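You operate a simulated robot arm through the tools that you are given. There is no shell and no other tool.

You run a simulated robot arm. Do the job below in one go: nothing can be reset, and whatever is moved stays where it is left.

TASK
Even up the two broom heads in the tying cradle and tie them.
Fine: end board home and cradle bar down before you tie; then raise the bar and draw the end board back. Where these are worked on the way, their far stop is far enough and under half their travel is too little: cradle bar, end board.

Only the result counts: the job must be done as asked and must still hold three seconds after the hand-in. Knocking over, shifting, dropping, spilling or breaking anything else fails it.

THE ROBOT
A 7-joint arm with a two-finger parallel gripper, fixed in place. Base frame: the origin is at the foot of the arm, x ahead of it, y to its left, z up; the work surface is at about z = 83. Lengths are in cm, angles in degrees, forces in N, time in s.
With the tool pointing down near the work surface it reaches from about 10 to 64 cm from the base axis. Its first joint turns from -66.0 to 66.0 degrees. Payload 1.57 kg.
The tool frame sits at the grasp point between the pads (the TCP): z along the fingers, y along the line on which they close. The tips reach 3 cm beyond it. The gripper opens to 8 cm. The fingers are 1.7 cm wide and 1.2 cm thick; the gripper's body (4 by 8.2 cm) begins 8 cm behind the TCP.
Orientation is that of the tool frame in the base frame, as [roll, pitch, yaw] about the fixed x, y, z axes, in that order (R = Rz(yaw) Ry(pitch) Rx(roll)). With the fingers straight down and closing along the base's y, the tool's x points along the base's -x, its y along +y and its z along -z.

THE INTERFACE
- The arm moves only by the tool drive_tool. Its argument "rows" is a list of rows, each an object of numbers (a shift or turn left out is 0, a gripper value left out holds the last): "tx", "ty", "tz": the shift along the tool's x, y, z in cm; "rx", "ry", "rz": the turn, a rotation vector about the tool's x, y, z in degrees. In form: [{"tx": .., "ty": .., "tz": .., "rx": .., "ry": .., "rz": ..}, ...]. A call has 1 to 20 rows; each row is the pose to reach, as a shift and turn from the pose commanded when the call began, along the tool's axes at that moment. "grip" is the finger opening in cm, from 0 to 8, set as the call begins (left out, the last holds). A row lasts 0.2 s, in which the tool goes at most 5 cm and 8.6 degrees; a call with a longer step from one row to the next is refused whole, and so is a gripper value outside its range. Where a pose cannot be reached the arm comes as near as it can. A force on the tool above 60 N (or 10 N above the force at the start of the call, whichever is more), or a blocked arm, ends the call early, and 0.2 s more pass. The fingers move at their own pace (about 7.2 cm/s each) and stop on an object; they squeeze with about 41 N. The grip force told is the motor's: it shows also when the fingers shut on nothing. Time passes only in rows, and 0.2 s behind the last, so rows that repeat a pose let the fingers close. The reply holds the time, the measured pose of the TCP, the force on the tool along the base axes, the opening and the grip force, in the units named above and with some noise, with the torque about the TCP (base axes, N m) and any sound that the robot's microphone picked up.
- Cameras (640 x 400 px; columns grow to the right, rows downward): "scene" is fixed at [5.52, 43.37, 142.19]; the picture's right is [-0.75, -0.66, 0.00], its down [-0.39, 0.44, -0.81] and it looks along [0.53, -0.60, -0.59] (base axes); focal length 214 px, centre (320, 200). "wrist" rides on the gripper at [7.2, -0.7, -12.2] in the tool frame; the picture's right is [0.09, 1.00, 0.00], its down [-0.84, 0.08, -0.54] and it looks along [-0.54, 0.05, 0.84] (tool axes); focal length 238 px, centre (320, 200).
- get_image(camera): a new picture of that camera. The clock stands still meanwhile.
- probe_pixels(camera, pixels): there is no depth. For up to 12 entries [column, row, z] of the newest picture of that camera ("zoom" is the newest enlarged one), the place [x, y] in the base frame at which the ray of that pixel passes the height z, good to about 0.3 cm. The clock stands still meanwhile.
- zoom(camera, box): a new picture of the part [left, top, right, bottom] of that camera's present view, enlarged. The clock stands still meanwhile.
- finish_job(): hands the job in; it is judged then, once.

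Unless the task says otherwise, let go and move clear before handing in.

The tools are called after "Emit:" as a command line: name --argument value ..., lists and objects as JSON in quotes. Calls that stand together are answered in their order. drive_tool: Moves the arm, as the interface text tells. Its arguments: {"type":"object","properties":{"rows":{"type":"array","items":{"type":"object","properties":{"tx":{"type":"number"},"ty":{"type":"number"},"tz":{"type":"number"},"rx":{"type":"number"},"ry":{"type":"number"},"rz":{"type":"number"}}}},"grip":{"type":"number"}},"required":["rows"]} The other tools are called the same way: get_image (camera) takes a picture; probe_pixels (camera, pixels) gives the place at which the rays of pixels pass given heights; zoom (camera, box) takes an enlarged picture of a part of a camera's view; finish_job () hands the job in.

At the start:

```text
time_s: 0.0
ee_pos: [31.32, -5.57, 126.48]
tool_rot: [179.9, 0.0, -180.0]
wrist_force: [0.3, 0.4, -0.3]
torque: [-0.01, 0.0, 0.02]
gripper_width: 8.0
grasp_force: 0.0
```

scene: 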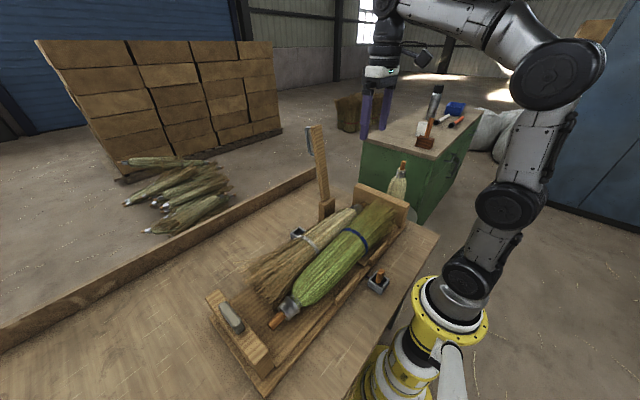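
wrist: 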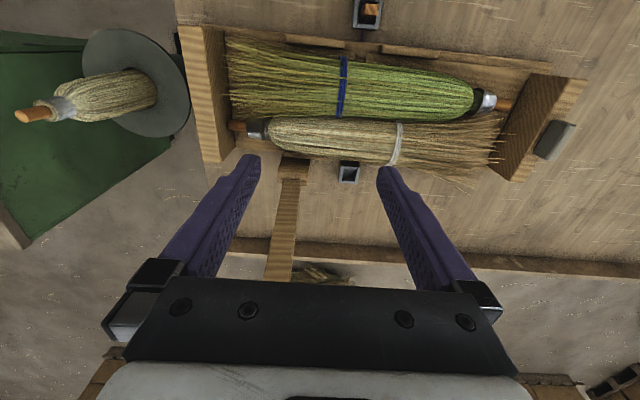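

The scene shows a cradle with two broom heads (green near 345,260, pale near 300,250), a raised bar post near (320,165) and an end board with a knob at about (232,318). I'll zoom in to understand the mechanism.

Emit:
zoom --camera "scene" --box '[190, 110, 450, 400]'

Emit:
zoom --camera "wrist" --box '[170, 0, 620, 300]'

Emit:
zoom --camera "scene" --box '[340, 70, 500, 220]'

```text
1.38 times, centred on (320, 255) of scene
```

zoom: 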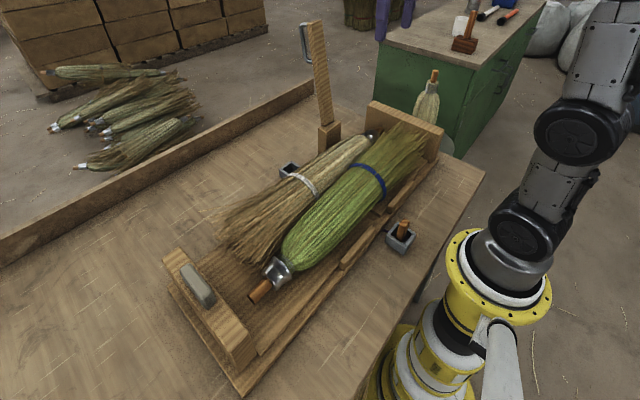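

```text
1.33 times, centred on (395, 150) of wrist
```

zoom: 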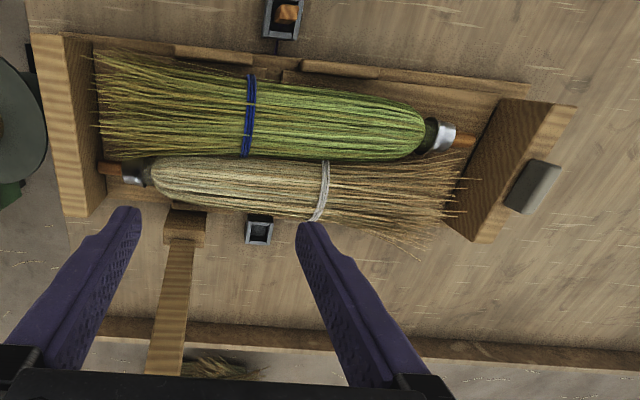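

```text
2.67 times, centred on (420, 145) of scene
```

zoom: 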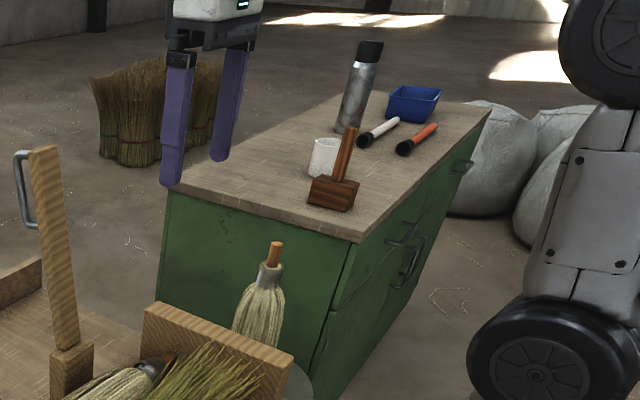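

The end board with its grey handle is at scene (232,318), the bar stands upright at (320,165), the orange peg sits in a cup at (378,283) and there is an empty cup at (298,234). I'll probe these for coordinates.

Emit:
probe_pixels --camera "scene" --pixels '[[232, 318, 90], [262, 368, 84], [208, 298, 88], [268, 362, 88], [264, 395, 83], [378, 283, 86], [298, 234, 85], [327, 215, 84], [360, 190, 90], [408, 205, 90], [275, 322, 86], [325, 205, 90]]'

Emit:
get_image --camera "wrist"

Emit:
zoom --camera "scene" --box '[200, 270, 300, 400]'

Emit:
zoom --camera "scene" --box '[280, 180, 420, 300]'

Emit:
zoom --camera "wrist" --box '[300, 0, 440, 90]'

Emit:
zoom --camera "wrist" --box '[250, 130, 400, 290]'

```text
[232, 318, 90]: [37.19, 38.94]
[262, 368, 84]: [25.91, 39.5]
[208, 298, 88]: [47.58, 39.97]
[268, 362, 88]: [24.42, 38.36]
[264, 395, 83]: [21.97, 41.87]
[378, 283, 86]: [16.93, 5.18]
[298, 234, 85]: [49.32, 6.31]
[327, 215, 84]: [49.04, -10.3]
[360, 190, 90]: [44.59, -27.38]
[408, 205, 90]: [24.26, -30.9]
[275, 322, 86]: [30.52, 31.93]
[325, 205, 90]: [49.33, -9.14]
```

```text
taken
```

wrist: 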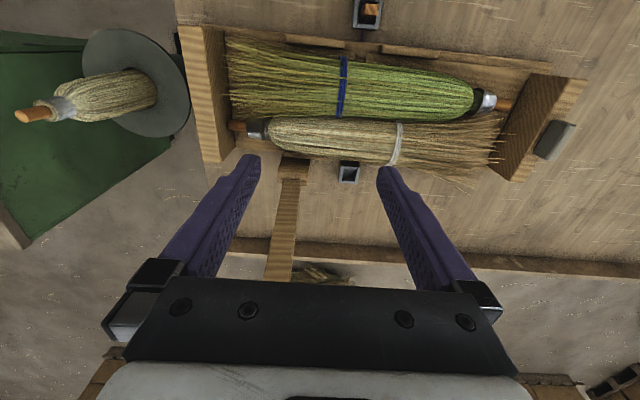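

```text
3.08 times, centred on (250, 335) of scene
```

zoom: 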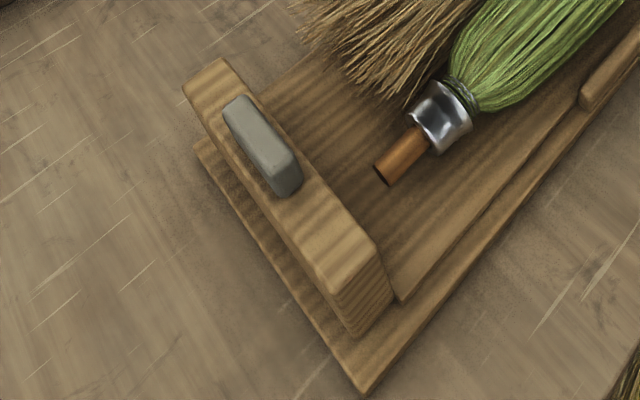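

```text
3.33 times, centred on (350, 240) of scene
```

zoom: 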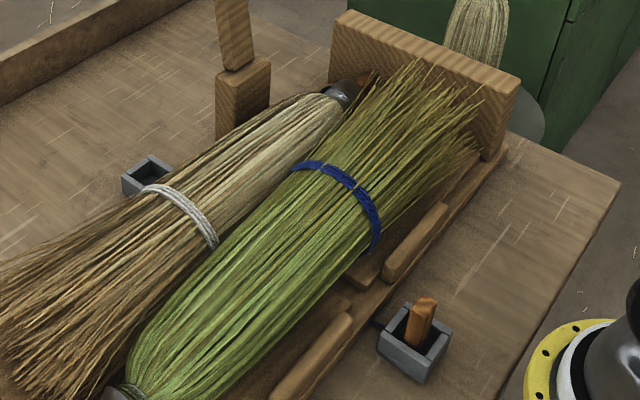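

```text
4.44 times, centred on (370, 45) of wrist
```

zoom: 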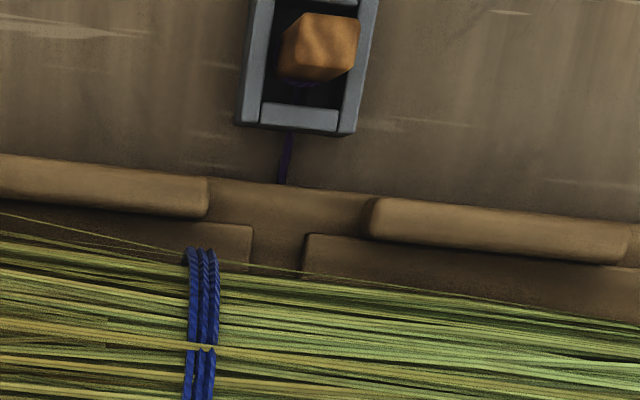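

```text
2.50 times, centred on (325, 210) of wrist
```

zoom: 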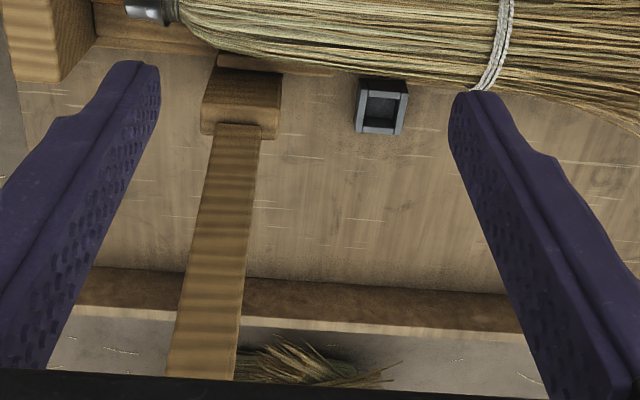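

The toggle (orange, scene 378,283) has a cord running under the cradle, and it probably goes over the heads into the empty cup at about (49,6). First I'll move over the end board's handle near (37,39) and look down at it.

Emit:
drive_tool --rows '[{"tx": -0.5, "ty": 3.5, "tz": 1}, {"tx": -1, "ty": 7, "tz": 2}, {"tx": -1.5, "ty": 10.5, "tz": 3}, {"tx": -2, "ty": 14, "tz": 4}, {"tx": -2.5, "ty": 17.5, "tz": 5}, {"tx": -3, "ty": 21, "tz": 6}, {"tx": -3.5, "ty": 24.5, "tz": 7.5}, {"tx": -4, "ty": 28, "tz": 9}, {"tx": -4.5, "ty": 31.5, "tz": 10.5}, {"tx": -5, "ty": 35, "tz": 12}, {"tx": -5.3, "ty": 38.5, "tz": 14}, {"tx": -5.6, "ty": 42, "tz": 15.5}, {"tx": -5.9, "ty": 44.5, "tz": 16.5}, {"tx": -5.9, "ty": 44.5, "tz": 16.5}]'

Emit:
get_image --camera "wrist"

Emit:
get_image --camera "scene"

```text
time_s: 3.0
ee_pos: [37.03, 38.87, 109.95]
tool_rot: [180.0, 0.0, -179.9]
wrist_force: [-0.7, -0.3, -0.3]
torque: [-0.01, -0.01, -0.01]
gripper_width: 7.99
grasp_force: 0.0
```

```text
taken
```

wrist: 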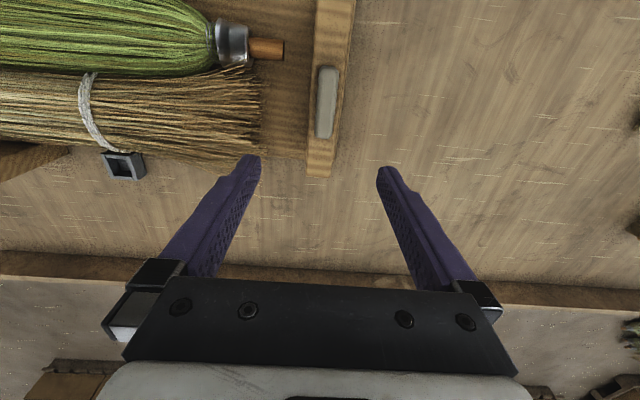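

```text
taken
```

scene: 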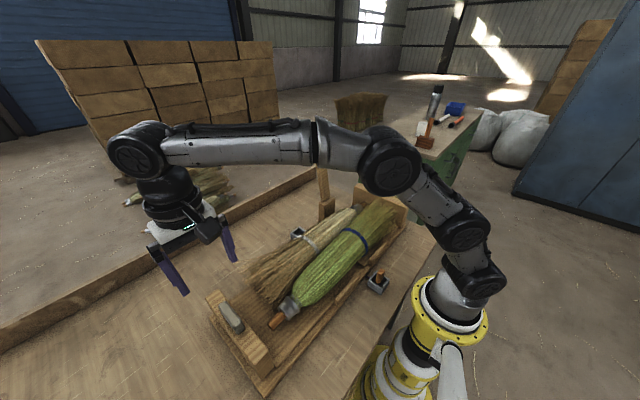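

The wrist view now shows the end-board handle at (327,100), with the board running from (335,0) to (320,175). I'll probe for exact positions and zoom in.

Emit:
probe_pixels --camera "wrist" --pixels '[[328, 68, 91], [325, 136, 91], [317, 100, 91], [337, 100, 91], [320, 176, 89], [308, 176, 89], [335, 176, 89], [265, 48, 87], [265, 110, 86]]'

Emit:
probe_pixels --camera "scene" --pixels '[[225, 304, 91], [239, 329, 91], [208, 296, 89], [263, 352, 89], [272, 348, 89], [222, 289, 89]]'

Emit:
zoom --camera "wrist" --box '[220, 0, 420, 190]'

```text
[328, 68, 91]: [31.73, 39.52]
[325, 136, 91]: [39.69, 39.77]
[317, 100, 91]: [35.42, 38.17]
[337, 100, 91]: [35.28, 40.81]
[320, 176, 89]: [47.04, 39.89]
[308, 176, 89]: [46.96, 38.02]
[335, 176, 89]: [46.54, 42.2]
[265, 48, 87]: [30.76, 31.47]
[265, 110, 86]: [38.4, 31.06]
```

```text
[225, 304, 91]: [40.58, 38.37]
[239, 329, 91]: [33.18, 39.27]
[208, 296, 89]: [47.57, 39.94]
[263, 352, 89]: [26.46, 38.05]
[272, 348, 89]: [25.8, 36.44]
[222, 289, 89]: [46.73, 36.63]
```

```text
2.11 times, centred on (320, 95) of wrist
```

zoom: 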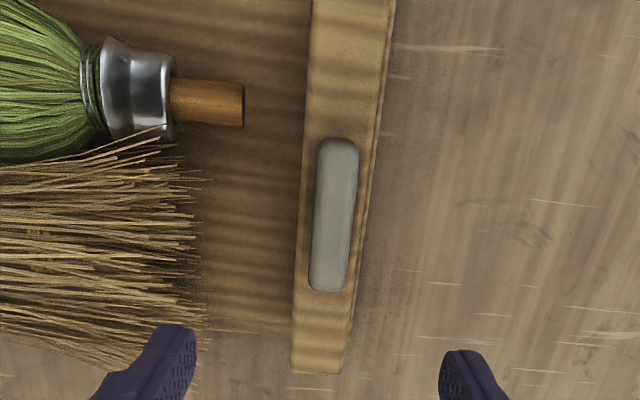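

The handle is about 8 cm long in x, centred near (36, 39.4), with its top at roughly z 92.5. I'll go down to just above it and check.

Emit:
drive_tool --rows '[{"tx": 0.3, "ty": 0.15, "tz": 2}, {"tx": 0.5, "ty": 0.3, "tz": 4}, {"tx": 0.8, "ty": 0.5, "tz": 6}, {"tx": 1.0, "ty": 0.5, "tz": 8}, {"tx": 1.0, "ty": 0.5, "tz": 10}, {"tx": 1.0, "ty": 0.5, "tz": 12}, {"tx": 1.0, "ty": 0.5, "tz": 13}, {"tx": 1.0, "ty": 0.5, "tz": 13}]'

Emit:
get_image --camera "wrist"

Emit:
zoom --camera "scene" --box '[150, 220, 310, 370]'

```text
time_s: 4.8
ee_pos: [36.03, 39.31, 96.98]
tool_rot: [179.9, 0.0, 179.9]
wrist_force: [0.3, 0.1, -0.6]
torque: [0.01, -0.01, 0.03]
gripper_width: 7.99
grasp_force: 0.1
```

```text
taken
```

wrist: 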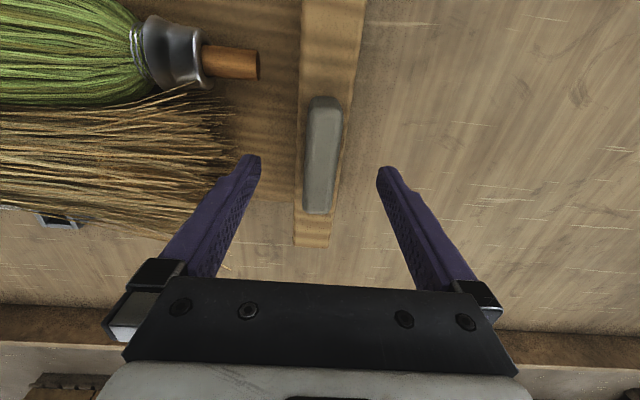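

```text
2.67 times, centred on (230, 295) of scene
```

zoom: 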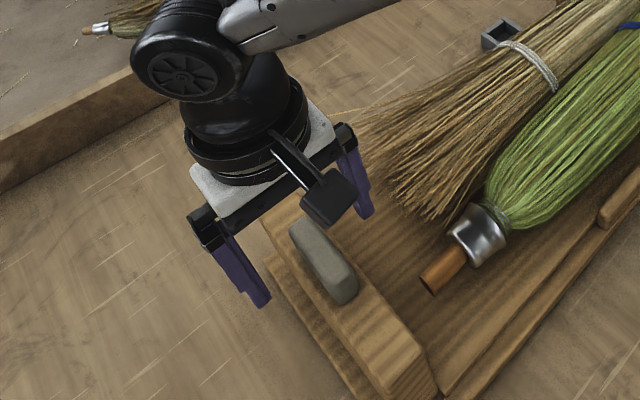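

The handle (322,155) lies between the fingers. I'll narrow the opening to 5 cm, lower to z≈94 and close.

Emit:
drive_tool --rows '[{"tz": 0}, {"tz": 1}, {"tz": 2}, {"tz": 2.6}, {"tz": 2.9}, {"tz": 2.9}]' --grip 5

Emit:
zoom --camera "scene" --box '[170, 250, 300, 370]'

Emit:
get_image --camera "wrist"

```text
time_s: 6.2
ee_pos: [36.18, 39.33, 94.05]
tool_rot: [-179.9, 0.0, -179.9]
wrist_force: [0.6, 0.0, -0.7]
torque: [-0.02, 0.02, 0.02]
gripper_width: 5.0
grasp_force: 0.0
```

```text
3.33 times, centred on (235, 310) of scene
```

zoom: 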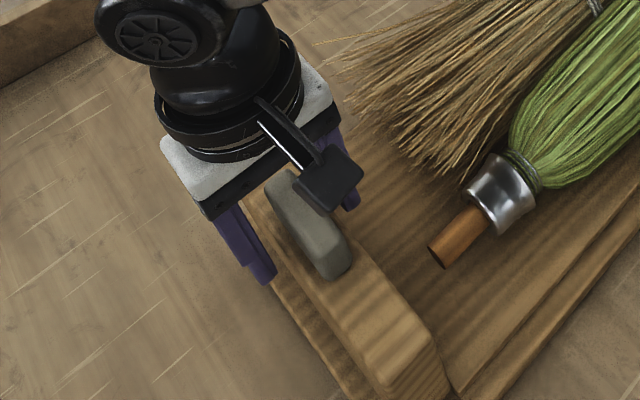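

```text
taken
```

wrist: 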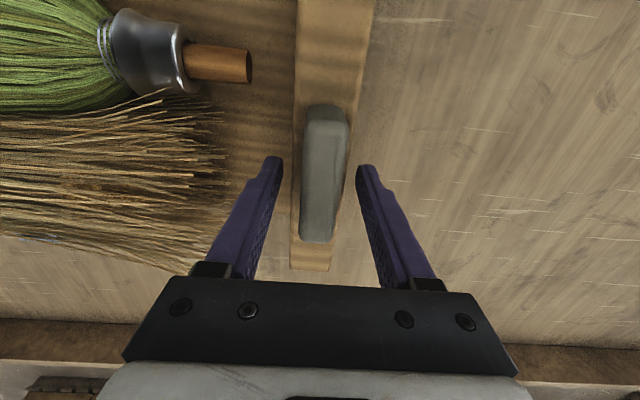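

There's no contact yet, and the handle sits between the fingertips. I'll go a bit lower and close.

Emit:
drive_tool --rows '[{"tz": 0.4}, {"tz": 0.8}]'

Emit:
drive_tool --rows '[{}, {}, {}, {}]' --grip 0

Emit:
get_image --camera "wrist"

```text
time_s: 6.8
ee_pos: [36.11, 39.42, 93.29]
tool_rot: [180.0, 0.0, -180.0]
wrist_force: [0.1, -0.1, -0.8]
torque: [0.03, 0.0, 0.01]
gripper_width: 5.02
grasp_force: 0.0
```

```text
time_s: 7.8
ee_pos: [36.09, 39.35, 93.29]
tool_rot: [-179.9, 0.0, -180.0]
wrist_force: [-1.6, -11.0, 1.3]
torque: [-0.09, 0.13, 0.06]
gripper_width: 3.58
grasp_force: 42.9
```

```text
taken
```

wrist: 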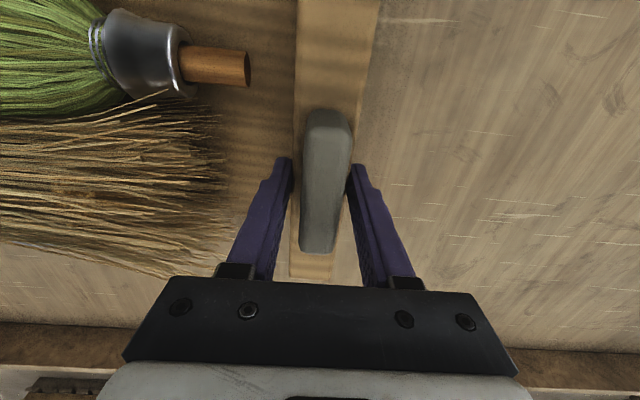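

It's holding at 3.58 cm, probably on the board's upper sides, which works. I'll slide it toward -y and watch the force.

Emit:
drive_tool --rows '[{"ty": -0.5}, {"ty": -1}, {"ty": -1.5}, {"ty": -2}, {"ty": -2.5}, {"ty": -3}, {"ty": -3.5}, {"ty": -4}, {"ty": -4.5}, {"ty": -5}]'

Emit:
get_image --camera "wrist"

Emit:
get_image --camera "scene"

```text
time_s: 10.0
ee_pos: [36.15, 34.5, 93.36]
tool_rot: [-180.0, 0.0, 180.0]
wrist_force: [-5.2, 2.8, -0.5]
torque: [-0.57, 0.93, 0.0]
gripper_width: 3.56
grasp_force: 42.1
```

```text
taken
```

wrist: 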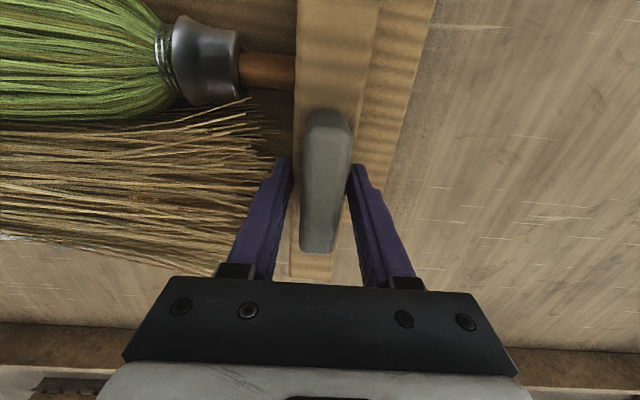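

```text
taken
```

scene: 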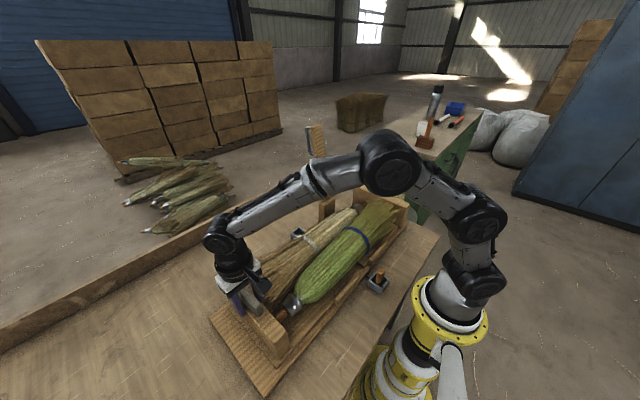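

The board slides freely (force ~5 N) and is about to touch the green broom's handle at (290,70). I'll keep going in smaller steps.

Emit:
drive_tool --rows '[{"ty": -0.3}, {"ty": -0.6}, {"ty": -0.9}, {"ty": -1.2}, {"ty": -1.5}, {"ty": -1.8}, {"ty": -2.1}, {"ty": -2.4}, {"ty": -2.7}, {"ty": -3.0}]'

Emit:
get_image --camera "wrist"

Emit:
get_image --camera "scene"

```text
time_s: 12.2
ee_pos: [36.03, 31.4, 93.36]
tool_rot: [180.0, 0.0, 180.0]
wrist_force: [-10.9, 4.9, 7.6]
torque: [0.09, 0.68, 0.01]
gripper_width: 3.57
grasp_force: 42.4
```

```text
taken
```

wrist: 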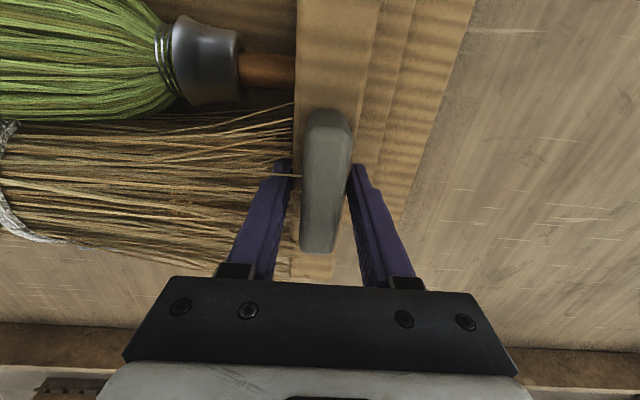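

```text
taken
```

scene: 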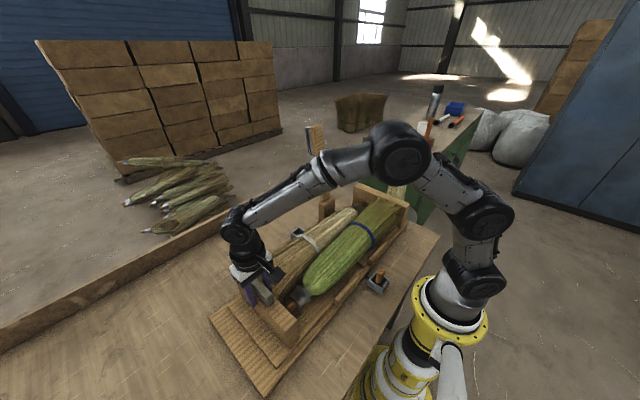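

The board is pushing the green handle now (contact at 292,70) and the pale bristles are reaching it too. I'll push on gently until it meets its stop.

Emit:
drive_tool --rows '[{"ty": -0.3}, {"ty": -0.6}, {"ty": -0.9}, {"ty": -1.2}, {"ty": -1.5}, {"ty": -1.8}, {"ty": -2.1}, {"ty": -2.4}, {"ty": -2.7}, {"ty": -3.0}]'

Emit:
get_image --camera "wrist"

Emit:
zoom --camera "scene" --box '[200, 150, 440, 400]'

```text
time_s: 13.2
ee_pos: [36.17, 31.38, 93.33]
tool_rot: [178.8, 0.3, -180.0]
wrist_force: [2.7, 12.9, -6.8]
torque: [-0.51, 0.1, -0.08]
gripper_width: 3.62
grasp_force: 43.2
stopped in row 4: the force on the tool passed its limit at 63 N (the readings are from after the stop); the commanded pose is now the measured one
```

```text
taken
```

wrist: 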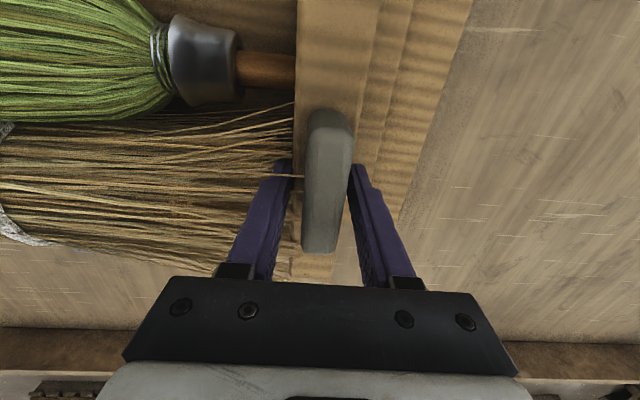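

```text
1.60 times, centred on (320, 275) of scene
```

zoom: 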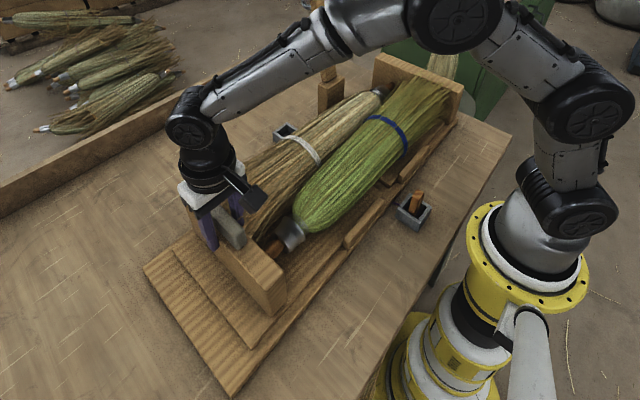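

The end board stopped hard at y≈31.4 after about 8 cm of travel, with both heads against it. I'll release with a small opening and lift.

Emit:
drive_tool --rows '[{}, {}, {"tz": -1}, {"tz": -2.5}, {"tz": -5}, {"tz": -8}, {"tz": -12}, {"tz": -16}, {"tz": -20}, {"tz": -24}, {"tz": -24}]' --grip 4.4

Emit:
get_image --camera "wrist"

Emit:
get_image --camera "scene"

```text
time_s: 15.6
ee_pos: [35.84, 30.63, 117.32]
tool_rot: [179.0, 0.2, -180.0]
wrist_force: [0.2, 0.0, 0.8]
torque: [-0.01, -0.02, -0.01]
gripper_width: 4.41
grasp_force: 0.2
```

```text
taken
```

wrist: 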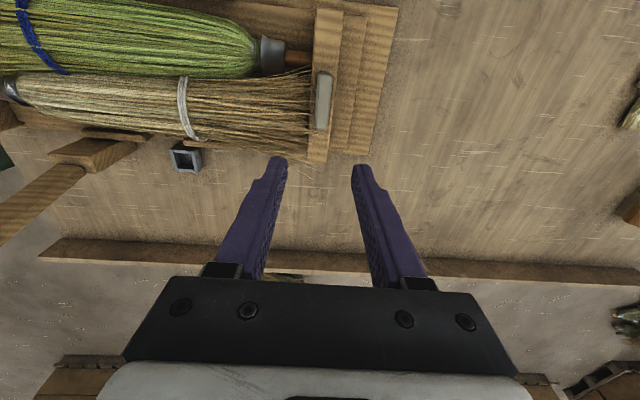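

```text
taken
```

scene: 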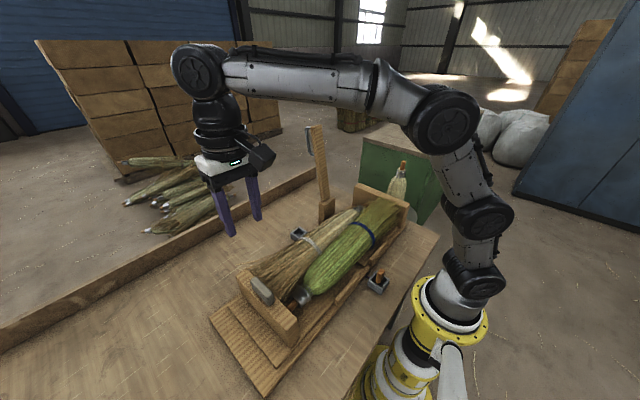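

The end board stayed home against both heads. Now I'll look closely at the bar near scene (318,165).

Emit:
zoom --camera "scene" --box '[280, 110, 380, 240]'

Emit:
zoom --camera "wrist" --box '[0, 60, 220, 240]'

Emit:
probe_pixels --camera "wrist" --pixels '[[50, 155, 90], [138, 145, 90], [70, 175, 95], [85, 165, 95], [188, 158, 85], [0, 240, 105], [326, 100, 91]]'

Emit:
probe_pixels --camera "scene" --pixels '[[320, 215, 84], [328, 221, 84], [336, 215, 84], [320, 196, 90], [328, 200, 90], [336, 197, 91], [314, 126, 118], [307, 128, 118], [324, 126, 118], [378, 283, 86], [264, 290, 92]]'

```text
3.08 times, centred on (330, 175) of scene
```

zoom: 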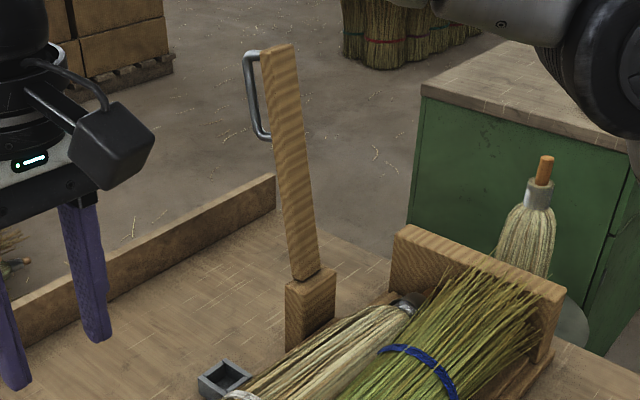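

```text
2.22 times, centred on (110, 150) of wrist
```

zoom: 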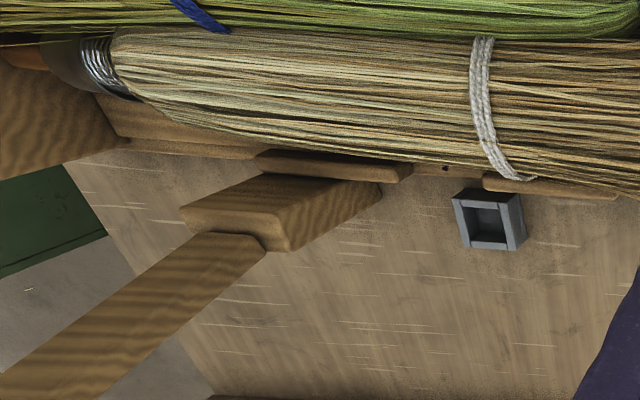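

```text
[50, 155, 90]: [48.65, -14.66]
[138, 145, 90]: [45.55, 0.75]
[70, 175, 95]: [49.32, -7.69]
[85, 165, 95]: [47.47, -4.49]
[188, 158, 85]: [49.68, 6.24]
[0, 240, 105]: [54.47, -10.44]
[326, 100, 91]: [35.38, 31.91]
```

```text
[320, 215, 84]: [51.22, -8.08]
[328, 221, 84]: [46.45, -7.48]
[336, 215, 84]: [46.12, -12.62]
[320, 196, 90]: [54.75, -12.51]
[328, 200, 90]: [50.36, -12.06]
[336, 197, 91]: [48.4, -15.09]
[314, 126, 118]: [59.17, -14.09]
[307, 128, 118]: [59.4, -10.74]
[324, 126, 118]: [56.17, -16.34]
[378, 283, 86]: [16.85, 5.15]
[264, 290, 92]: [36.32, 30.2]
```

I need sharper geometry for the post and bar, so I'll zoom tightly on each.

Emit:
zoom --camera "scene" --box '[300, 180, 350, 230]'

Emit:
zoom --camera "scene" --box '[295, 115, 335, 165]'

Emit:
zoom --camera "wrist" --box '[30, 110, 170, 200]'

```text
8.00 times, centred on (325, 205) of scene
```

zoom: 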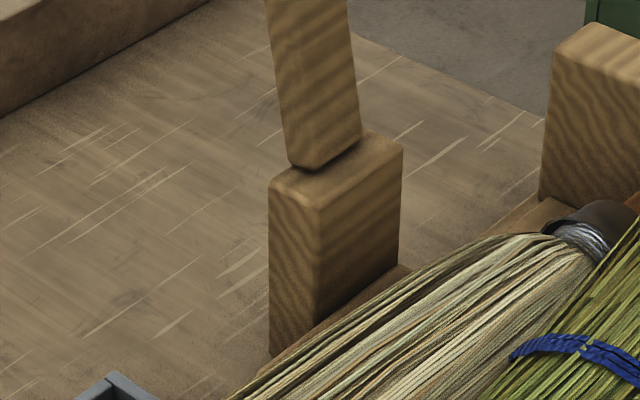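

```text
8.00 times, centred on (315, 140) of scene
```

zoom: 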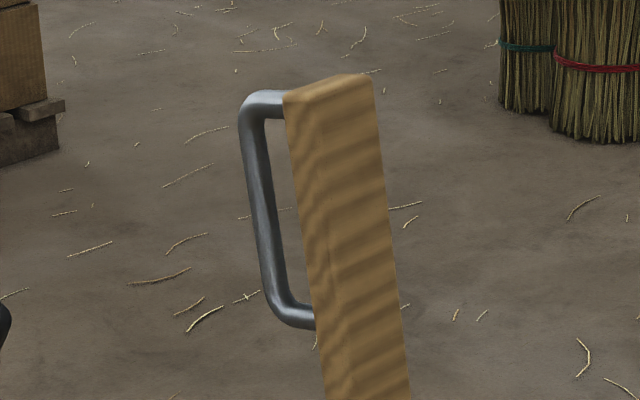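

```text
4.44 times, centred on (100, 155) of wrist
```

zoom: 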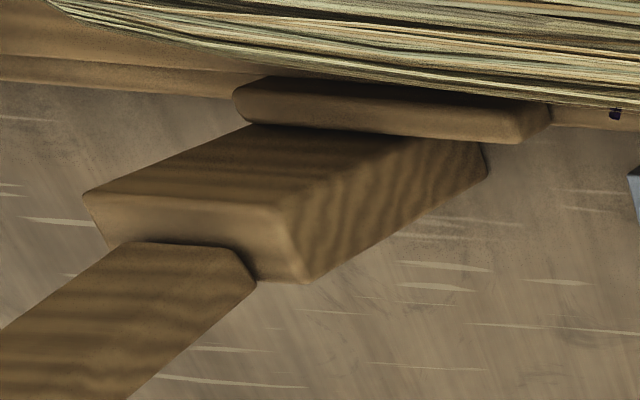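

Emit:
probe_pixels --camera "scene" --pixels '[[318.75, 224.4, 83], [318.75, 202.9, 90], [318.75, 202.9, 94], [324.6, 206, 94], [335.3, 198.3, 94], [321.8, 200.5, 94], [325.3, 200, 94], [329.9, 197.5, 94], [310.5, 127, 118], [321.4, 125.3, 118], [305.3, 130, 118], [309.2, 151, 108]]'

Emit:
probe_pixels --camera "wrist" --pixels '[[137.6, 149.4, 83], [96.6, 173.7, 90], [96.6, 173.7, 94], [92, 156, 94], [47, 153.5, 94], [85.5, 172, 94], [54, 165, 94]]'

```text
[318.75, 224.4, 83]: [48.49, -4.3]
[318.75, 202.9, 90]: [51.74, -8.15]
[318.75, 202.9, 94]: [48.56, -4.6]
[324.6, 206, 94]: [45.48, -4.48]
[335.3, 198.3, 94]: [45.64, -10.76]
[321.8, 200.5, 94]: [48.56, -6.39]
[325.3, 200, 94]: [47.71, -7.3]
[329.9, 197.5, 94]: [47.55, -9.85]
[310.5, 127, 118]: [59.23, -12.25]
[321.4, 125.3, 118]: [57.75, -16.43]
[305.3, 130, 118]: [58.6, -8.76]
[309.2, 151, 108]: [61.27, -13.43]
```

```text
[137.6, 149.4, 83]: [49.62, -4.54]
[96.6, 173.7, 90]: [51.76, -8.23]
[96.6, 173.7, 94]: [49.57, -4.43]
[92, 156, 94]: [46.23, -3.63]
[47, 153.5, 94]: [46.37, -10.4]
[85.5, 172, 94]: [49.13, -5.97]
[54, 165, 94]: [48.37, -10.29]
```

From both views, the post spans x 45.5–49, y −4.5 to −10.7 with its top at z 94. The bar rises from it leaning about 10–15° toward +x, and its handle rod runs from about (57.5,118.5) to (55.6,111.4) at y≈−8. I'll move above the handle at a safe height and look.

Emit:
drive_tool --rows '[{"tz": -3, "rx": -1}, {"tz": -6, "rx": -1}, {"tz": -9, "rx": -1}, {"tx": -1, "ty": -2, "tz": -12, "rx": -1}, {"tx": -2, "ty": -5, "tz": -14, "rx": -1}, {"tx": -3.5, "ty": -8, "tz": -14, "rx": -1}, {"tx": -5, "ty": -11, "tz": -14, "rx": -1}, {"tx": -6.5, "ty": -14, "tz": -14, "rx": -1}, {"tx": -8, "ty": -17, "tz": -14, "rx": -1}, {"tx": -9.5, "ty": -20, "tz": -14, "rx": -1}, {"tx": -11, "ty": -23, "tz": -14, "rx": -1}, {"tx": -12.5, "ty": -26, "tz": -14, "rx": -1}, {"tx": -14, "ty": -29, "tz": -14, "rx": -1}, {"tx": -15.5, "ty": -32, "tz": -14, "rx": -1}, {"tx": -17, "ty": -35, "tz": -14, "rx": -1}, {"tx": -18.5, "ty": -37.5, "tz": -14, "rx": -1}, {"tx": -20, "ty": -38.4, "tz": -14, "rx": -1}, {"tx": -21, "ty": -38.4, "tz": -14, "rx": -1}, {"tx": -21, "ty": -38.4, "tz": -14, "rx": -1}]'

Emit:
get_image --camera "wrist"

Emit:
get_image --camera "scene"

```text
time_s: 19.6
ee_pos: [48.21, -6.97, 123.71]
tool_rot: [177.9, 0.3, 180.0]
wrist_force: [-0.8, 0.1, 0.2]
torque: [-0.01, 0.04, -0.02]
gripper_width: 4.42
grasp_force: 0.1
out of reach, approached as far as the arm can: row 3, 4, 5, 6, 7, 8, 9, 10, 11, 12, 13, 14, 15, 16, 17, 18, 19
```

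```text
taken
```

wrist: 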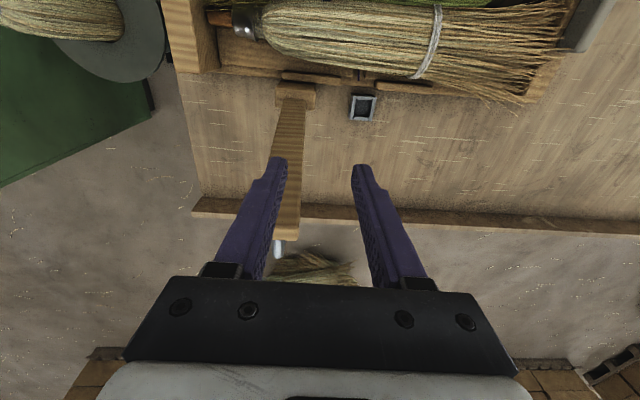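

```text
taken
```

scene: 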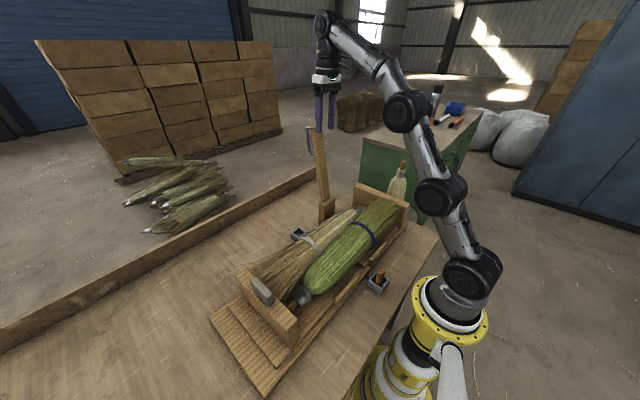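

The top of the handle is out of reach with the tool vertical (stopped at x=48.2). Instead I'll pinch the bar's sides lower down with the tool tilted forward. First I'll probe the bar edges in this wrist view.

Emit:
probe_pixels --camera "wrist" --pixels '[[277, 100, 95], [308, 100, 95], [276, 84, 94], [316, 84, 94], [315, 107, 94], [272, 238, 120], [299, 238, 120], [274, 150, 105], [304, 150, 105], [278, 250, 118]]'

Emit:
zoom --camera "wrist" --box '[240, 60, 400, 270]'

Emit:
zoom --camera "scene" --box '[270, 60, 370, 160]'

```text
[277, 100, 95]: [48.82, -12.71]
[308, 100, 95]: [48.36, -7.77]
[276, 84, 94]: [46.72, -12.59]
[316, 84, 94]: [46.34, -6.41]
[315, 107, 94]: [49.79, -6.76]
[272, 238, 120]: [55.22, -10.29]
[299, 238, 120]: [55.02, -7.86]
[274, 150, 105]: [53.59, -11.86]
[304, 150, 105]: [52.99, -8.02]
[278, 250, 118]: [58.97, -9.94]
```

```text
1.90 times, centred on (320, 165) of wrist
```

zoom: 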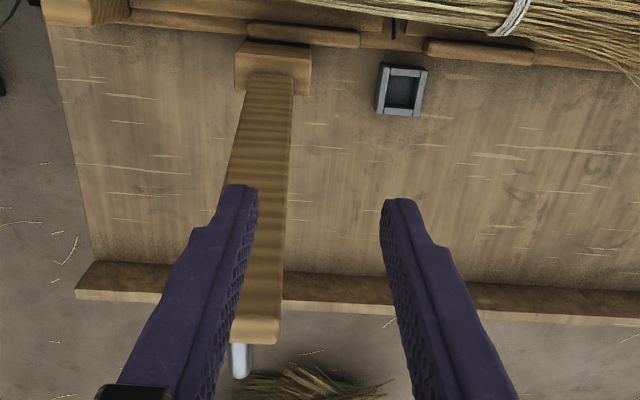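

```text
4.00 times, centred on (320, 110) of scene
```

zoom: 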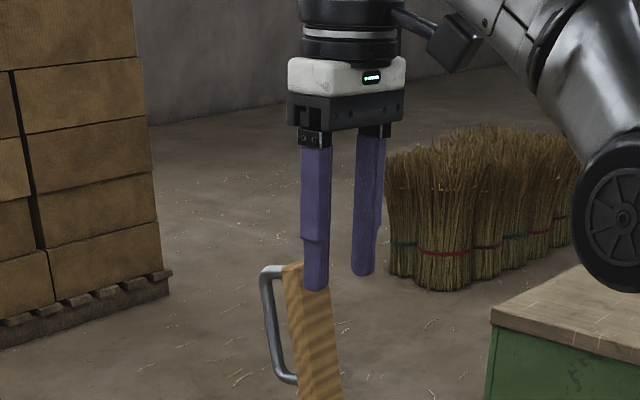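

Scene readings put the bar centre at about y −7.7. I'll make a small test move back toward the robot to see which pose counts as the commanded one after the reach limit.

Emit:
drive_tool --rows '[{"tx": 2, "rx": 1}, {"tx": 4, "rx": 2}]' --grip 8

```text
time_s: 20.2
ee_pos: [44.61, -6.94, 123.66]
tool_rot: [-179.9, 0.2, -179.9]
wrist_force: [0.0, 0.8, 0.8]
torque: [0.01, -0.02, 0.0]
gripper_width: 8.01
grasp_force: 0.0
```

Good, the commanded pose follows the measured one and the tool is vertical again. Now I'll move to (40,−7.6,110) while pitching the tool 45° forward.

Emit:
drive_tool --rows '[{"tx": 1.5, "tz": 1, "ry": -3}, {"tx": 3, "ty": -0.2, "tz": 3, "ry": -9}, {"tx": 4.6, "ty": -0.4, "tz": 5, "ry": -16}, {"tx": 4.6, "ty": -0.7, "tz": 7, "ry": -23}, {"tx": 4.6, "ty": -0.7, "tz": 9, "ry": -30}, {"tx": 4.6, "ty": -0.7, "tz": 11, "ry": -37}, {"tx": 4.6, "ty": -0.7, "tz": 12.6, "ry": -42}, {"tx": 4.6, "ty": -0.7, "tz": 13.7, "ry": -45}, {"tx": 4.6, "ty": -0.7, "tz": 13.7, "ry": -45}]'

Emit:
get_image --camera "wrist"

Emit:
get_image --camera "scene"

```text
time_s: 22.2
ee_pos: [40.14, -7.64, 110.06]
tool_rot: [-180.0, 45.3, 179.9]
wrist_force: [-0.1, -0.1, -0.1]
torque: [0.0, 0.0, 0.01]
gripper_width: 8.01
grasp_force: 0.1
```

```text
taken
```

wrist: 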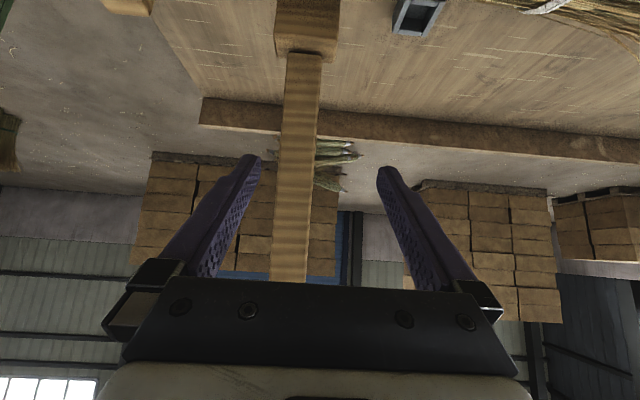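

```text
taken
```

scene: 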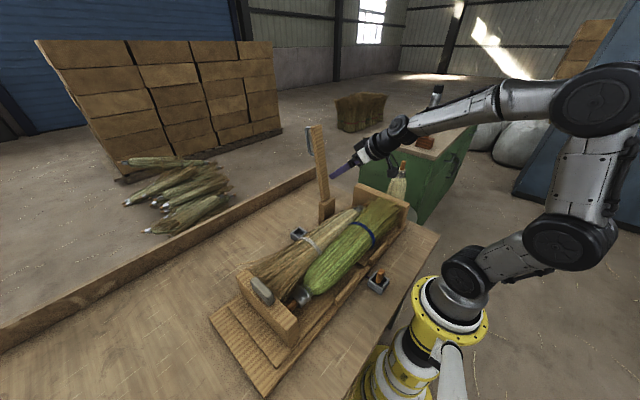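

The bar (centre ~295,195) appears left of the finger midline, so it may be nearer y −9.8. I'll probe again to check.

Emit:
probe_pixels --camera "wrist" --pixels '[[285, 60, 95], [321, 60, 95], [275, 52, 94], [338, 58, 94], [280, 130, 105], [318, 130, 105], [276, 175, 110], [316, 175, 110]]'

Emit:
zoom --camera "wrist" --box '[230, 0, 390, 100]'

Emit:
zoom --camera "scene" --box '[295, 110, 395, 230]'

```text
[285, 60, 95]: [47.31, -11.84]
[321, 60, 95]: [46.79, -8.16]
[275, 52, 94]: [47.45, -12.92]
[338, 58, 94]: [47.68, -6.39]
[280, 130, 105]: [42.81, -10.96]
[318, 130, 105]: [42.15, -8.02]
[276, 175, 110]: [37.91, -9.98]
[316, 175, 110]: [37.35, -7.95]
```

```text
4.00 times, centred on (310, 50) of wrist
```

zoom: 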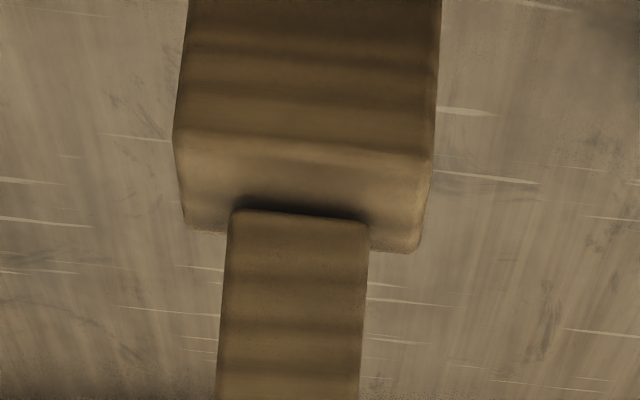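

```text
3.33 times, centred on (345, 170) of scene
```

zoom: 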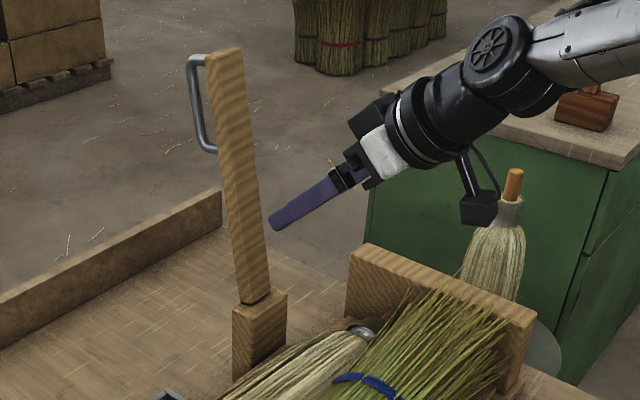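

The near wrist readings put the post top at z≈92 and the bar centre at y≈−9.9, about 3.7 cm wide. I'll shift sideways and advance partway, then check the centring.

Emit:
drive_tool --rows '[{"ty": -1.2}, {"ty": -2.3}, {"tx": -1.5, "ty": -2.3, "tz": 1.5}, {"tx": -3, "ty": -2.3, "tz": 3}, {"tx": -4, "ty": -2.3, "tz": 4.5}, {"tx": -4, "ty": -2.3, "tz": 4.5}]'

Emit:
get_image --camera "wrist"

Emit:
zoom --camera "scene" --box '[295, 110, 395, 230]'

```text
time_s: 23.6
ee_pos: [46.38, -10.07, 109.62]
tool_rot: [179.9, 45.4, 179.9]
wrist_force: [0.0, 1.1, -1.1]
torque: [0.01, 0.0, 0.0]
gripper_width: 7.99
grasp_force: 0.0
```

```text
taken
```

wrist: 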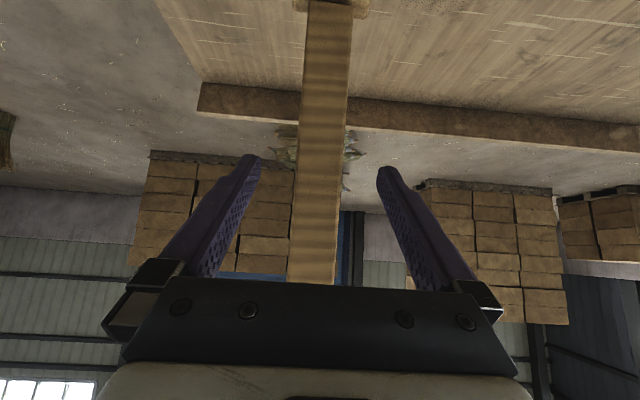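

```text
3.33 times, centred on (345, 170) of scene
```

zoom: 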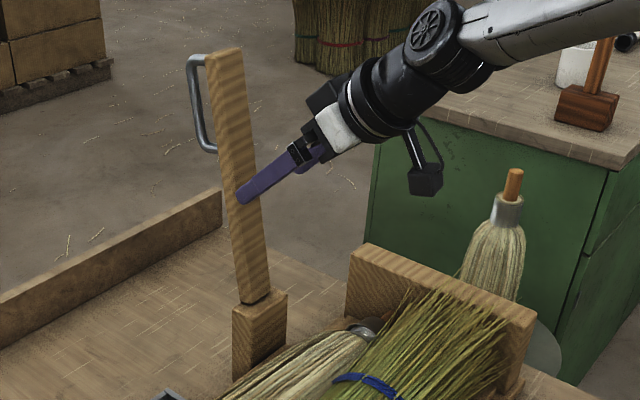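

The bar is now centred between the fingers (≈297–345 px). I'll advance so the pads straddle it and close.

Emit:
drive_tool --rows '[{"tx": -0.4, "tz": 1.2}, {"tx": -0.8, "tz": 2.5}, {"tx": -1.1, "tz": 3.8}, {"tx": -1.4, "tz": 5.1}, {"tx": -1.4, "tz": 5.1}]'

Emit:
drive_tool --rows '[{}, {}, {}, {}]' --grip 0

Emit:
get_image --camera "wrist"

Emit:
zoom --camera "scene" --box '[295, 110, 395, 230]'

```text
time_s: 24.8
ee_pos: [50.94, -9.98, 107.13]
tool_rot: [-180.0, 45.3, 180.0]
wrist_force: [-0.4, -0.5, -0.6]
torque: [0.03, -0.02, 0.0]
gripper_width: 8.0
grasp_force: 0.0
```

```text
time_s: 25.8
ee_pos: [50.91, -9.94, 107.08]
tool_rot: [179.9, 45.3, 180.0]
wrist_force: [1.6, 4.6, -0.6]
torque: [-0.01, -0.16, 0.06]
gripper_width: 3.97
grasp_force: 44.9
```

```text
taken
```

wrist: 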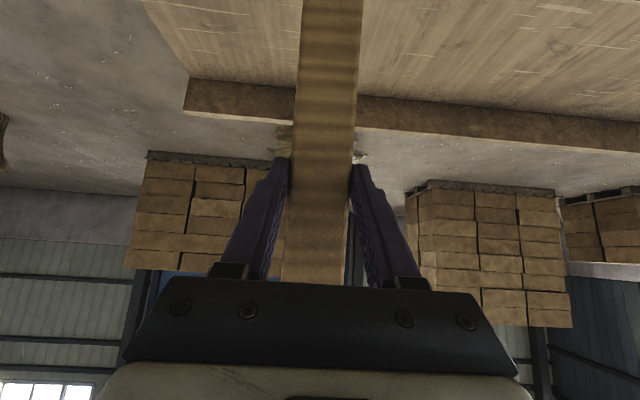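

```text
3.33 times, centred on (345, 170) of scene
```

zoom: 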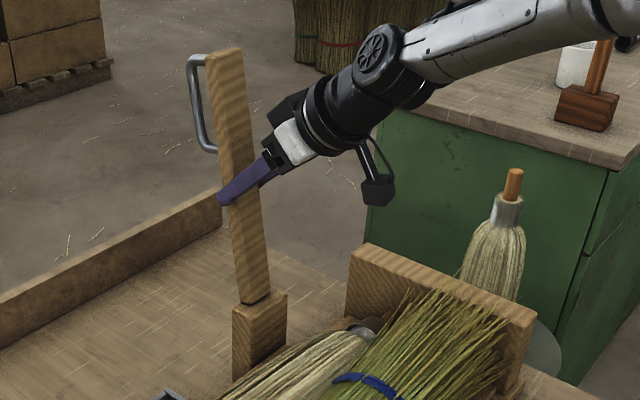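

The fingers hold the bar (3.97 cm). I'll start swinging it toward −x along an estimated arc about the pivot near (49,92) with r≈15.

Emit:
drive_tool --rows '[{"tx": 0.33, "tz": -0.41}, {"tx": 0.667, "tz": -0.817}, {"tx": 1.02, "tz": -1.2}, {"tx": 1.384, "tz": -1.585}, {"tx": 1.77, "tz": -1.94}, {"tx": 2.158, "tz": -2.296}]'

Emit:
get_image --camera "wrist"

Emit:
zoom --camera "scene" --box '[295, 110, 395, 230]'

```text
time_s: 27.2
ee_pos: [47.82, -9.95, 107.54]
tool_rot: [180.0, 45.5, 180.0]
wrist_force: [12.2, 15.2, 4.6]
torque: [0.13, -1.69, 0.21]
gripper_width: 3.97
grasp_force: 44.8
```

```text
taken
```

wrist: 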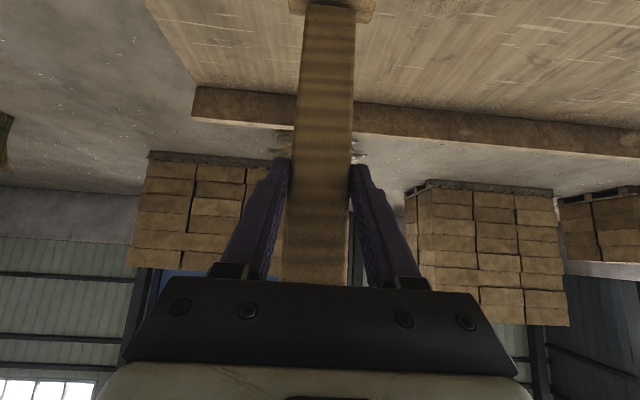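

```text
3.33 times, centred on (345, 170) of scene
```

zoom: 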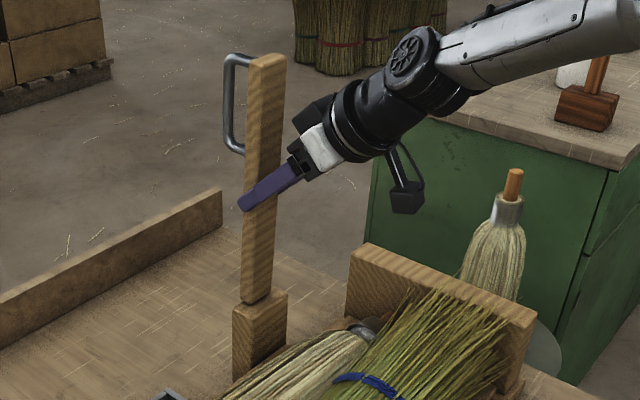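

The bar follows the tool with modest resistance (~12 N). I'll continue along the arc to about 25° past vertical.

Emit:
drive_tool --rows '[{"tx": 0.3, "tz": -0.5}, {"tx": 0.581, "tz": -0.986}, {"tx": 1.03, "tz": -1.3}, {"tx": 1.469, "tz": -1.599}, {"tx": 1.93, "tz": -1.88}, {"tx": 2.399, "tz": -2.156}, {"tx": 2.88, "tz": -2.41}, {"tx": 3.365, "tz": -2.649}, {"tx": 3.86, "tz": -2.86}, {"tx": 4.366, "tz": -3.065}]'

Emit:
zoom --camera "scene" --box '[295, 110, 395, 230]'

```text
time_s: 29.4
ee_pos: [42.68, -10.06, 106.38]
tool_rot: [-180.0, 45.5, 179.9]
wrist_force: [20.0, 2.7, -3.5]
torque: [0.72, -2.55, 0.41]
gripper_width: 3.98
grasp_force: 45.0
```

```text
3.33 times, centred on (345, 170) of scene
```

zoom: 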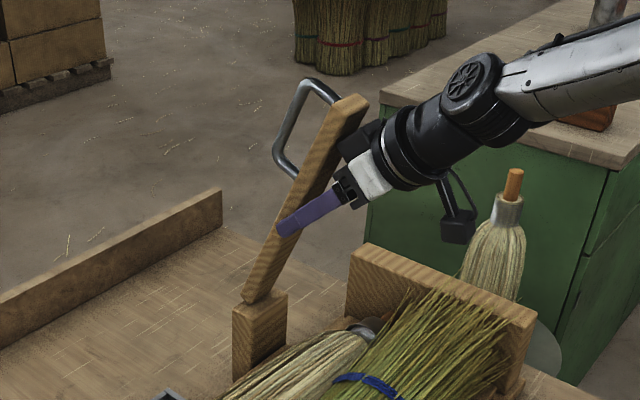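

The bar is about 25° past vertical, and tilting further would bring it into the gripper's palm. I'll open the fingers slightly to see whether the bar stays put on its own; the palm would catch it.

Emit:
drive_tool --rows '[{}, {}, {}]' --grip 5.5

Emit:
zoom --camera "scene" --box '[295, 110, 395, 230]'

Emit:
get_image --camera "wrist"

```text
time_s: 30.2
ee_pos: [42.47, -10.02, 106.25]
tool_rot: [179.9, 45.3, -179.9]
wrist_force: [1.0, 0.6, 1.1]
torque: [0.04, 0.01, 0.02]
gripper_width: 5.49
grasp_force: 0.0
```

```text
3.33 times, centred on (345, 170) of scene
```

zoom: 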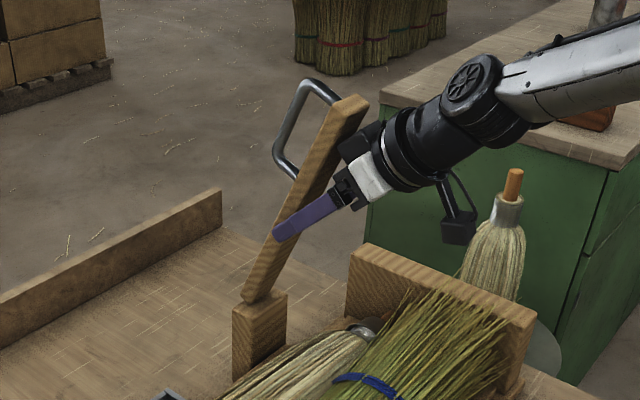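

```text
taken
```

wrist: 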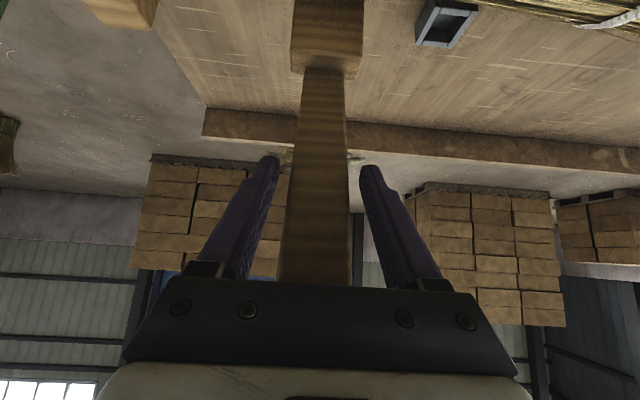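

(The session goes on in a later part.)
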